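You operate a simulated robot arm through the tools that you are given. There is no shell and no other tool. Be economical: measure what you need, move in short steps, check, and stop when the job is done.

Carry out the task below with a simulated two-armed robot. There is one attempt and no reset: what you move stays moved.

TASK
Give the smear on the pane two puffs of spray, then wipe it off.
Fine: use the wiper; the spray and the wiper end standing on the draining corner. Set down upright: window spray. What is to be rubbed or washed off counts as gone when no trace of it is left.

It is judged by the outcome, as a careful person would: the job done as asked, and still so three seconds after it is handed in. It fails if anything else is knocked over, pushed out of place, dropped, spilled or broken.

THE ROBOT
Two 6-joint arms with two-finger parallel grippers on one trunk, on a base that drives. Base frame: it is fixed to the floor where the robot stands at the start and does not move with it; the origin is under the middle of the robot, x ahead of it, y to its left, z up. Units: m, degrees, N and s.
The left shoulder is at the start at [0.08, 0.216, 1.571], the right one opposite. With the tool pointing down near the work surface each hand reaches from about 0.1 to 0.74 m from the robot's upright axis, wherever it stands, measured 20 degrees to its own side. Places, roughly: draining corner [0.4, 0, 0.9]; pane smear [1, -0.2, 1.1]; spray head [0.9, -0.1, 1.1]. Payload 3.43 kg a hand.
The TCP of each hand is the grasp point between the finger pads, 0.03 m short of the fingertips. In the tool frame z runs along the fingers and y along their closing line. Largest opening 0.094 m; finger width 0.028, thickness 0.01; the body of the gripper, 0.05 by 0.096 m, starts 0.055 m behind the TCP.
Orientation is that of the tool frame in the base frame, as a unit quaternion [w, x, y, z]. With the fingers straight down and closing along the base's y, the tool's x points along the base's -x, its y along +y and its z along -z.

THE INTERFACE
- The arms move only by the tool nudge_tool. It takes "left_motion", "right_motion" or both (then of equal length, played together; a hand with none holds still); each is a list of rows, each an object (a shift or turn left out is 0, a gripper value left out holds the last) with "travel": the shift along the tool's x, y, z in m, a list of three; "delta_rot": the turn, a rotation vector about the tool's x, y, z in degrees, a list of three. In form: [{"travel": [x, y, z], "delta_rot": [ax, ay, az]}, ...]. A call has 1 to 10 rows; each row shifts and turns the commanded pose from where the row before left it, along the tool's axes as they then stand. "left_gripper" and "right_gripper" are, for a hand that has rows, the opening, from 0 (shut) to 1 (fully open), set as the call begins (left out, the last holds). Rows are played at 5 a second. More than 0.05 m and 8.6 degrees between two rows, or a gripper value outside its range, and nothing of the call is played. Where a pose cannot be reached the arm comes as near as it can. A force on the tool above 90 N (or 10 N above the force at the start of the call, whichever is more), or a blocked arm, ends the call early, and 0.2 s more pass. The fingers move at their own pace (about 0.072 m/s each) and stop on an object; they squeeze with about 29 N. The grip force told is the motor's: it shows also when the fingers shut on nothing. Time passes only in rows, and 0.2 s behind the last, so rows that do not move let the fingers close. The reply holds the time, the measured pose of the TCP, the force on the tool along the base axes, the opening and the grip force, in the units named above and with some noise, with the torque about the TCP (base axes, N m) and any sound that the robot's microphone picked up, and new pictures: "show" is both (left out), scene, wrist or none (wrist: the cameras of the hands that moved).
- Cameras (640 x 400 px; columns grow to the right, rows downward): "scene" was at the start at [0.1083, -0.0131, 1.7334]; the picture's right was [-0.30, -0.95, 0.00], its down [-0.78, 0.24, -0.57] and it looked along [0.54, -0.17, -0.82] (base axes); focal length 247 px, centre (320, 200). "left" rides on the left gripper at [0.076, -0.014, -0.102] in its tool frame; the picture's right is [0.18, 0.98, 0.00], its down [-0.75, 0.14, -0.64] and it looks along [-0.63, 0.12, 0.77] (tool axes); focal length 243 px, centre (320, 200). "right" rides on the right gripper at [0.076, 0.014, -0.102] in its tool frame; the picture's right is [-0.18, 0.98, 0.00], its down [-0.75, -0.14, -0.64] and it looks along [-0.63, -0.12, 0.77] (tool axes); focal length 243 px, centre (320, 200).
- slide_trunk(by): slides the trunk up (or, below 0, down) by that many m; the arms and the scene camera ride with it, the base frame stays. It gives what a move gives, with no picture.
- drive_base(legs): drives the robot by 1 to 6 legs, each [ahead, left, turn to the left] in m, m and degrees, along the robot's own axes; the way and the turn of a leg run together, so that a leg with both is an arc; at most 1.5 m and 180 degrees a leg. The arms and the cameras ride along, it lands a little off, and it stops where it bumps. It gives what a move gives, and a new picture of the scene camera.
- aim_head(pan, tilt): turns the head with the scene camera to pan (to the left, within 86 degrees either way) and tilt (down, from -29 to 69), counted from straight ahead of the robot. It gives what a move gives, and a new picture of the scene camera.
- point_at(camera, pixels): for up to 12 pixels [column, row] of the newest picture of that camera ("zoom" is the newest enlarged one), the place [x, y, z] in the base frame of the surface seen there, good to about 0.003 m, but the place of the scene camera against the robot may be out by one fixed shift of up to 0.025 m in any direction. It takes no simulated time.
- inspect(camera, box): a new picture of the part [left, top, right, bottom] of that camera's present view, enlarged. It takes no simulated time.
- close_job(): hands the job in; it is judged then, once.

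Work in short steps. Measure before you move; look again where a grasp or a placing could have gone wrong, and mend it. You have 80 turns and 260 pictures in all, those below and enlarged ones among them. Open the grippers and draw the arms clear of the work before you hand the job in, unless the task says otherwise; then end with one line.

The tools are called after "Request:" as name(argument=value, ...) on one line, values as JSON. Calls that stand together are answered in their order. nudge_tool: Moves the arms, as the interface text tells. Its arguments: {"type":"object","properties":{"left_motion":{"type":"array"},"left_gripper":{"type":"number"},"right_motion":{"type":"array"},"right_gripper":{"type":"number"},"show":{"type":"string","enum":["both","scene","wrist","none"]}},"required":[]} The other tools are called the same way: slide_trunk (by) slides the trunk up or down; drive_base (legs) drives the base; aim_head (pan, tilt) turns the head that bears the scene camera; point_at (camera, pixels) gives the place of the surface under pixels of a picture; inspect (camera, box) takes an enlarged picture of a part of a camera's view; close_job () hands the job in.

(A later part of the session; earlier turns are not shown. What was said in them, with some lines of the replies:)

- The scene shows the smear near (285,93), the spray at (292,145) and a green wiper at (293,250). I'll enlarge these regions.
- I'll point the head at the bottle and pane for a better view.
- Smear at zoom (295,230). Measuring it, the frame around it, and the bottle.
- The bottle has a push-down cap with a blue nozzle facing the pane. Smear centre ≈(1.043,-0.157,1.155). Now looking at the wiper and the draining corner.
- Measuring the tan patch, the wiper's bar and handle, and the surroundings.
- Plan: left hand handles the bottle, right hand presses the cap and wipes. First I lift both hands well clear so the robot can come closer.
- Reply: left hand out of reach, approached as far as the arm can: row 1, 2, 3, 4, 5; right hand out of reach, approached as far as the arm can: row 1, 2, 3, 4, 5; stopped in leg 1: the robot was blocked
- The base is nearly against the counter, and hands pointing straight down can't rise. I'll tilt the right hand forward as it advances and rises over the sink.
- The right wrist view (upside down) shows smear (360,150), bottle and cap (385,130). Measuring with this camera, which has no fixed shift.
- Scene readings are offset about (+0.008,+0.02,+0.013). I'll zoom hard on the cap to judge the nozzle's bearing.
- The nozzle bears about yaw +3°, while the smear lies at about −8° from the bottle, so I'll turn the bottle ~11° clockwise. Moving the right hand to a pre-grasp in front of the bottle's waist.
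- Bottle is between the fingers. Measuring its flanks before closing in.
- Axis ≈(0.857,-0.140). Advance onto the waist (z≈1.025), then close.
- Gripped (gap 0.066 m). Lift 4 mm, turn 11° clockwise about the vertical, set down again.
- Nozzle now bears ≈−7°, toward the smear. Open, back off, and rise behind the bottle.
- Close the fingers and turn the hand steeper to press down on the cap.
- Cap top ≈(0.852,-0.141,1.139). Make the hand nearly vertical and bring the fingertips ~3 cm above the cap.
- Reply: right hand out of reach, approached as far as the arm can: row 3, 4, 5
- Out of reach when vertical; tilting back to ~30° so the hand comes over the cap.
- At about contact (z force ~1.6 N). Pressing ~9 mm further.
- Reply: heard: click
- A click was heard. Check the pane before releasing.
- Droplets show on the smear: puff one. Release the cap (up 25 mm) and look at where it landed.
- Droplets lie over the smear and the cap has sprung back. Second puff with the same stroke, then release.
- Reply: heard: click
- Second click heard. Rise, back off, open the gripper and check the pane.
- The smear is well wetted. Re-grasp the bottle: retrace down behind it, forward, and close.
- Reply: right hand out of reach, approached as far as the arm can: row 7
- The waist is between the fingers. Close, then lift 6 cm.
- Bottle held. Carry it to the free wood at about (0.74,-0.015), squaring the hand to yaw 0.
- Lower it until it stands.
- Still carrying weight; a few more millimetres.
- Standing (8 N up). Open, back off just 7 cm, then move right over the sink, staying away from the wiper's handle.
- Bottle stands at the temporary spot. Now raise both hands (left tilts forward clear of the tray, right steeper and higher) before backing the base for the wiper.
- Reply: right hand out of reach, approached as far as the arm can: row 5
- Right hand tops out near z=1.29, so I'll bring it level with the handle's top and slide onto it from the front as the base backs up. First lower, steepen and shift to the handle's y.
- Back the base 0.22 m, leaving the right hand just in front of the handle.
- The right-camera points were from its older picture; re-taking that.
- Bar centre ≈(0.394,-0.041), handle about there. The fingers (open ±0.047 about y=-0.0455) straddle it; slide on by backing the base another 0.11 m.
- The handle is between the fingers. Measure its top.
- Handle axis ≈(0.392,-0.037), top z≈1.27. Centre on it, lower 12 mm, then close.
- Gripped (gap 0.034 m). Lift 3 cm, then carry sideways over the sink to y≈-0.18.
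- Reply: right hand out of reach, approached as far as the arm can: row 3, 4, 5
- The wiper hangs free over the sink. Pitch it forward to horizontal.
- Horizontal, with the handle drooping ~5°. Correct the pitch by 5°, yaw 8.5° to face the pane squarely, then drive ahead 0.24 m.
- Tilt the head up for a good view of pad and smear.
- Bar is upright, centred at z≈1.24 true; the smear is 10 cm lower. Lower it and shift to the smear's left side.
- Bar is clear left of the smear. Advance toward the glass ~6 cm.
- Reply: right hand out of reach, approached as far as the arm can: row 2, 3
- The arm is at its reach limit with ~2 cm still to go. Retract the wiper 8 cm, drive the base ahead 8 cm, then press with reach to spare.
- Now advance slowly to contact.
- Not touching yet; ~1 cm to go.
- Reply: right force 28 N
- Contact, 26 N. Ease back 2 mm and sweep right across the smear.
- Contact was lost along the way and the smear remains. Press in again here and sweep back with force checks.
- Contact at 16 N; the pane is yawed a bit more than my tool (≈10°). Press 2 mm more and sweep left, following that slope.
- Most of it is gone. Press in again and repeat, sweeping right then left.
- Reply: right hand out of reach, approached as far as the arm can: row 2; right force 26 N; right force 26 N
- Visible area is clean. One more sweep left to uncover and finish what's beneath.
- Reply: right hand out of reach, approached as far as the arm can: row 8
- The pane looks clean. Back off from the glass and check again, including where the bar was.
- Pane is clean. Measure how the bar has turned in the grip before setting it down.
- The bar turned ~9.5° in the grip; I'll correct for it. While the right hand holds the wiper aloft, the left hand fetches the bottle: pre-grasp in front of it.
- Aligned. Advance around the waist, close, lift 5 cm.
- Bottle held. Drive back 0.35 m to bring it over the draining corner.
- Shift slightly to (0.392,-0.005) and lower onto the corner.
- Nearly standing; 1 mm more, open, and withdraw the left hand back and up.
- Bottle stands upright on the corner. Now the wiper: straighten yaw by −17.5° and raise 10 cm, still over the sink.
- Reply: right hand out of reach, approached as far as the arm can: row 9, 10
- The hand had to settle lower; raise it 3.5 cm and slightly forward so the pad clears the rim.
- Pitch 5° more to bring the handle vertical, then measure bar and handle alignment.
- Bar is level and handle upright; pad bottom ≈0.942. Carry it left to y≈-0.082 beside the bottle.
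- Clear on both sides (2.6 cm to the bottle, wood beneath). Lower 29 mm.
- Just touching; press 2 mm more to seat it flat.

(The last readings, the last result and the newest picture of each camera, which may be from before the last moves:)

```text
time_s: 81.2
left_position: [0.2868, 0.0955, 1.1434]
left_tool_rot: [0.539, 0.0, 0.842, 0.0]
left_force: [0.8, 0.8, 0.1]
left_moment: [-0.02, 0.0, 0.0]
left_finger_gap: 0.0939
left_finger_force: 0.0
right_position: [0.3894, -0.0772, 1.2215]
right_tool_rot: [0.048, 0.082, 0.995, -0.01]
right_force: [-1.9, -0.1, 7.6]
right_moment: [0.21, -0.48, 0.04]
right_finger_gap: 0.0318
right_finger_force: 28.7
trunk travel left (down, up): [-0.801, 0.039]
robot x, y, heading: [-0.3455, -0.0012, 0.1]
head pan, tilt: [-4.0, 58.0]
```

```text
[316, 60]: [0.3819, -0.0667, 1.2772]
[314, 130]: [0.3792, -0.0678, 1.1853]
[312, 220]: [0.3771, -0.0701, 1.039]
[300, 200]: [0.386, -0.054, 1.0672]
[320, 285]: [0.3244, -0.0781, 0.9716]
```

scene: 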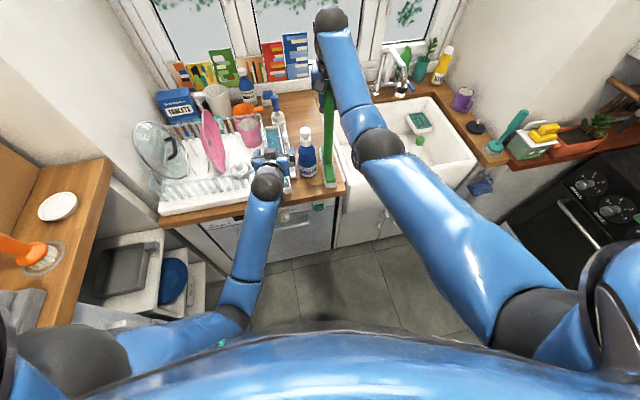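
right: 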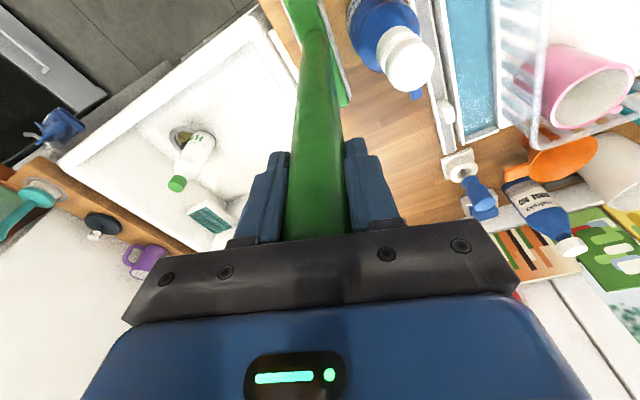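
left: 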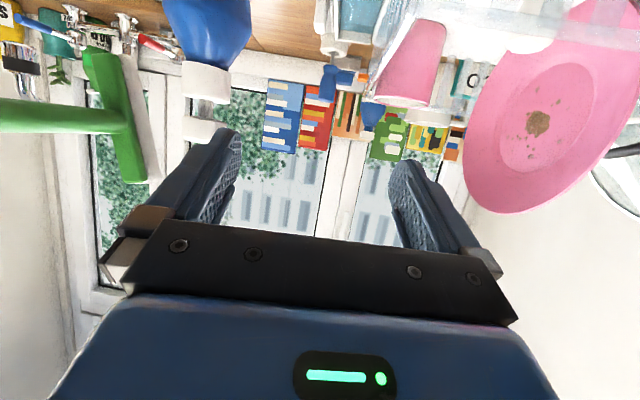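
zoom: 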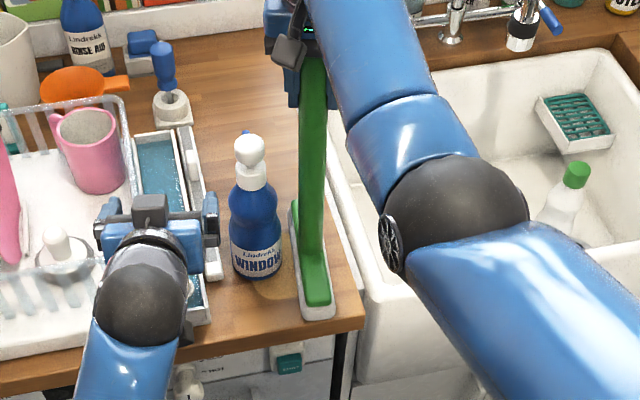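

Seated upright. Open slowly and check that it stands.

Request:
nudge_tool(right_motion=[{}, {}, {}, {}], right_gripper=1, show="both")

```text
time_s: 82.2
left_position: [0.2891, 0.0954, 1.1409]
left_tool_rot: [0.538, -0.001, 0.843, 0.001]
left_force: [0.1, 0.1, 0.3]
left_moment: [0.0, 0.01, -0.02]
left_finger_gap: 0.0938
left_finger_force: 0.1
right_position: [0.3924, -0.0771, 1.2192]
right_tool_rot: [0.047, 0.083, 0.995, -0.011]
right_force: [0.1, -0.7, -0.2]
right_moment: [0.04, 0.01, 0.03]
right_finger_gap: 0.0939
right_finger_force: 0.0
trunk travel left (down, up): [-0.801, 0.039]
robot x, y, heading: [-0.3441, -0.002, -0.2]
head pan, tilt: [-4.0, 58.0]
```

scene: 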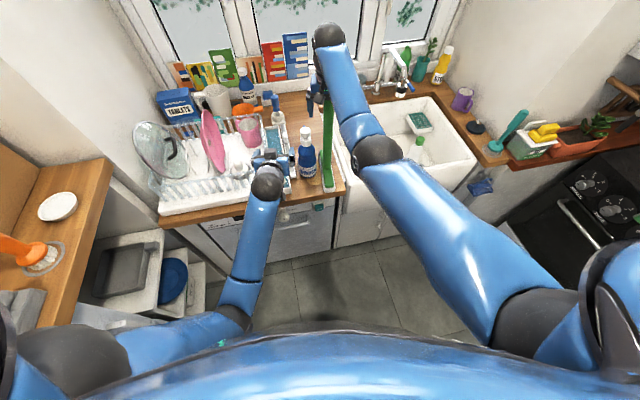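
right: 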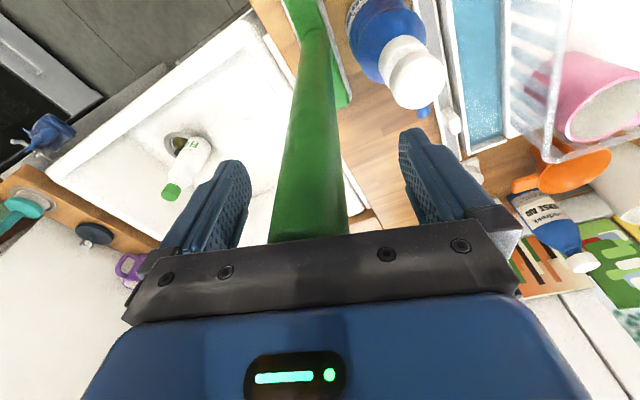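

It stands. Raise the hand 25 mm, then drive ahead 0.12 m so the open fingers slide off the handle forward.

Request:
nudge_tool(right_motion=[{"travel": [-0.0012, 0, -0.013]}, {"travel": [-0.0012, 0, -0.013]}, {}], show="none")

Request:
drive_base(legs=[[0.12, 0, 0]])

```text
time_s: 83.0
left_position: [0.289, 0.0952, 1.1406]
left_tool_rot: [0.539, 0.0, 0.843, 0.0]
left_force: [-0.8, 0.9, 0.6]
left_moment: [0.03, 0.02, 0.04]
left_finger_gap: 0.094
left_finger_force: 0.1
right_position: [0.3916, -0.0764, 1.2458]
right_tool_rot: [0.046, 0.083, 0.995, -0.012]
right_force: [-0.6, -0.1, 0.3]
right_moment: [0.0, 0.01, 0.01]
right_finger_gap: 0.094
right_finger_force: 0.0
trunk travel left (down, up): [-0.801, 0.039]
robot x, y, heading: [-0.3436, -0.0054, 0.0]
head pan, tilt: [-4.0, 58.0]
```

```text
time_s: 84.2
left_position: [0.3994, 0.0954, 1.1458]
left_tool_rot: [0.54, 0.0, 0.842, 0.0]
left_force: [-0.6, -0.7, 0.1]
left_moment: [-0.01, -0.02, 0.01]
left_finger_gap: 0.094
left_finger_force: 0.1
right_position: [0.5031, -0.0767, 1.2499]
right_tool_rot: [0.051, 0.084, 0.995, -0.011]
right_force: [0.0, 0.1, 0.2]
right_moment: [-0.02, -0.05, 0.02]
right_finger_gap: 0.094
right_finger_force: 0.0
trunk travel left (down, up): [-0.801, 0.039]
robot x, y, heading: [-0.227, -0.0056, -0.1]
head pan, tilt: [-4.0, 58.0]
```

scene: 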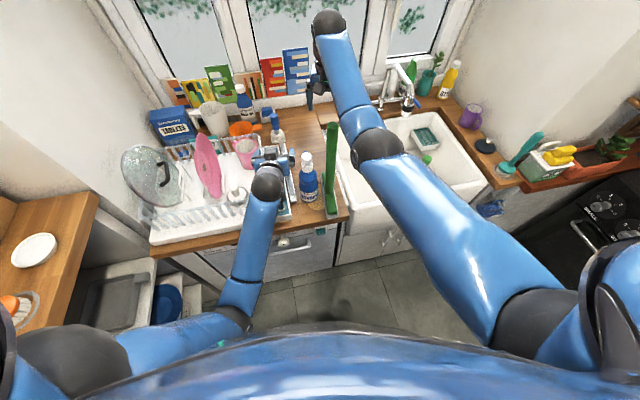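

Clear of the handle. Move the right hand right over the sink and the left hand a bit left, then check everything.

Request:
nudge_tool(right_motion=[{"travel": [-0.006, -0.04, 0]}, {"travel": [-0.006, -0.04, 0]}, {"travel": [-0.006, -0.04, 0]}, {"travel": [-0.006, -0.04, 0]}, {}], left_motion=[{"travel": [-0.01, 0.01, -0.01]}, {"travel": [-0.01, 0.01, -0.01]}, {"travel": [-0.01, 0.01, -0.01]}, {}, {}], show="none")

Request:
drive_base(legs=[[-0.2, 0, 0]])

Request:
aim_head(pan=-6, tilt=40)

Request:
inspect(camera="scene", box=[230, 90, 350, 170])

Request:
inspect(camera="scene", box=[200, 150, 400, 300])

```text
time_s: 85.4
left_position: [0.391, 0.1243, 1.1812]
left_tool_rot: [0.538, 0.0, 0.843, 0.0]
left_force: [0.0, 0.0, -0.6]
left_moment: [0.01, 0.0, -0.03]
left_finger_gap: 0.0938
left_finger_force: 0.2
right_position: [0.5041, -0.2383, 1.2504]
right_tool_rot: [0.048, 0.084, 0.995, -0.01]
right_force: [-0.3, -0.9, 0.0]
right_moment: [0.01, -0.03, 0.01]
right_finger_gap: 0.094
right_finger_force: 0.1
trunk travel left (down, up): [-0.801, 0.039]
robot x, y, heading: [-0.2285, -0.0048, -0.2]
head pan, tilt: [-4.0, 58.0]
```

```text
time_s: 87.0
left_position: [0.1958, 0.1245, 1.1779]
left_tool_rot: [0.537, -0.001, 0.844, 0.001]
left_force: [0.1, 0.2, 0.0]
left_moment: [-0.02, -0.02, 0.0]
left_finger_gap: 0.0937
left_finger_force: 0.0
right_position: [0.3105, -0.237, 1.2472]
right_tool_rot: [0.045, 0.083, 0.995, -0.01]
right_force: [1.2, 0.6, 0.4]
right_moment: [-0.01, -0.01, 0.0]
right_finger_gap: 0.0938
right_finger_force: 0.0
trunk travel left (down, up): [-0.801, 0.039]
robot x, y, heading: [-0.4272, -0.0052, 0.1]
head pan, tilt: [-4.0, 58.0]
```

scene: 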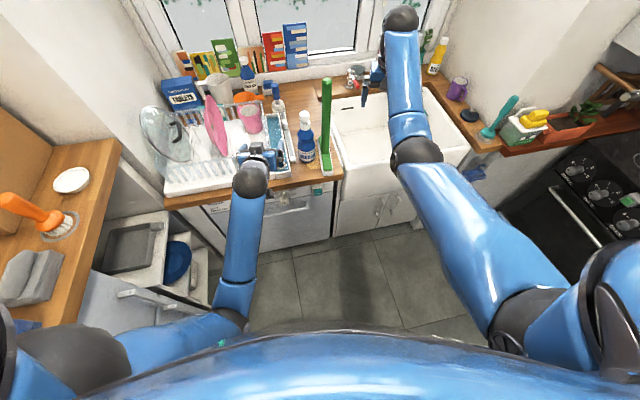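

```text
time_s: 87.8
left_position: [0.1933, 0.1244, 1.1812]
left_tool_rot: [0.538, 0.0, 0.843, 0.0]
left_force: [0.3, -0.6, 0.0]
left_moment: [0.0, -0.04, 0.02]
left_finger_gap: 0.0942
left_finger_force: 0.1
right_position: [0.3068, -0.2379, 1.2499]
right_tool_rot: [0.046, 0.083, 0.995, -0.011]
right_force: [0.4, 0.5, -0.2]
right_moment: [-0.07, -0.04, 0.02]
right_finger_gap: 0.0938
right_finger_force: 0.1
trunk travel left (down, up): [-0.801, 0.039]
robot x, y, heading: [-0.4276, 0.0011, -0.1]
head pan, tilt: [-6.0, 40.0]
```

scene: 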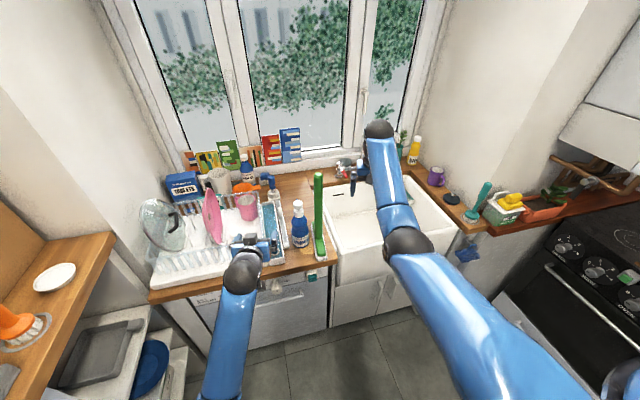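

```text
5.00 times, centred on (290, 130) of scene
```

zoom: 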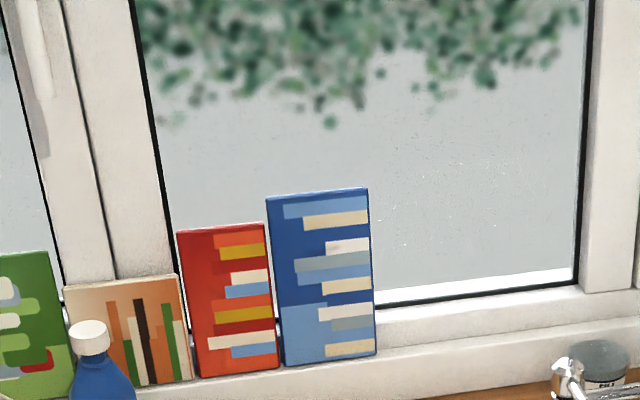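

```text
2.67 times, centred on (300, 225) of scene
```

zoom: 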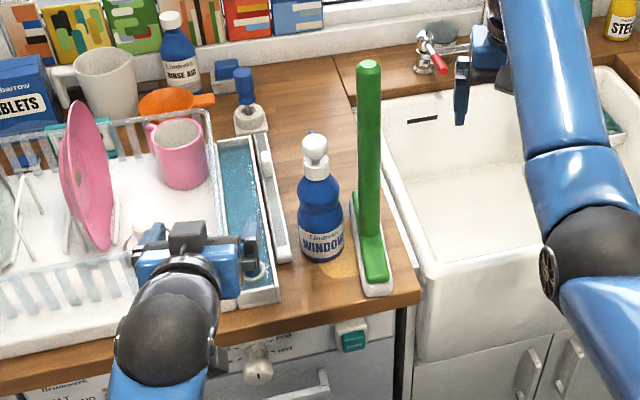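

Both tools stand on the corner and nothing else moved. A last close look at the smear's spot.

Request:
inspect(camera="scene", box=[300, 110, 350, 155])

Request:
inspect(camera="left", box=[0, 0, 320, 200])

```text
8.89 times, centred on (325, 132) of scene
```

zoom: 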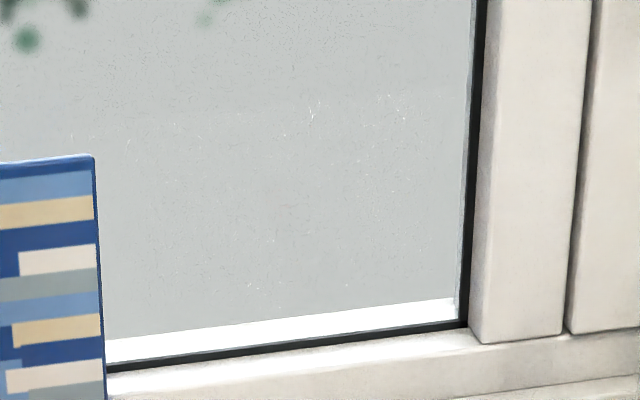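

```text
2.00 times, centred on (160, 100) of left
5 turns are left
```

zoom: 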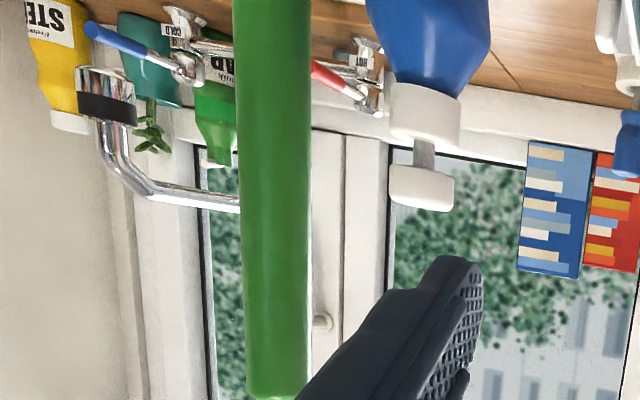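

The pane shows only the faint scratches it had from the start and no trace of the smear. Both tools stand on the corner, the grippers are open and the arms are clear, so I'm handing in.

Request:
close_job()

```text
The job is handed in.
```

I gave the smear two puffs of spray and wiped it off the pane with no trace left, and the window spray and wiper now stand upright on the draining corner.
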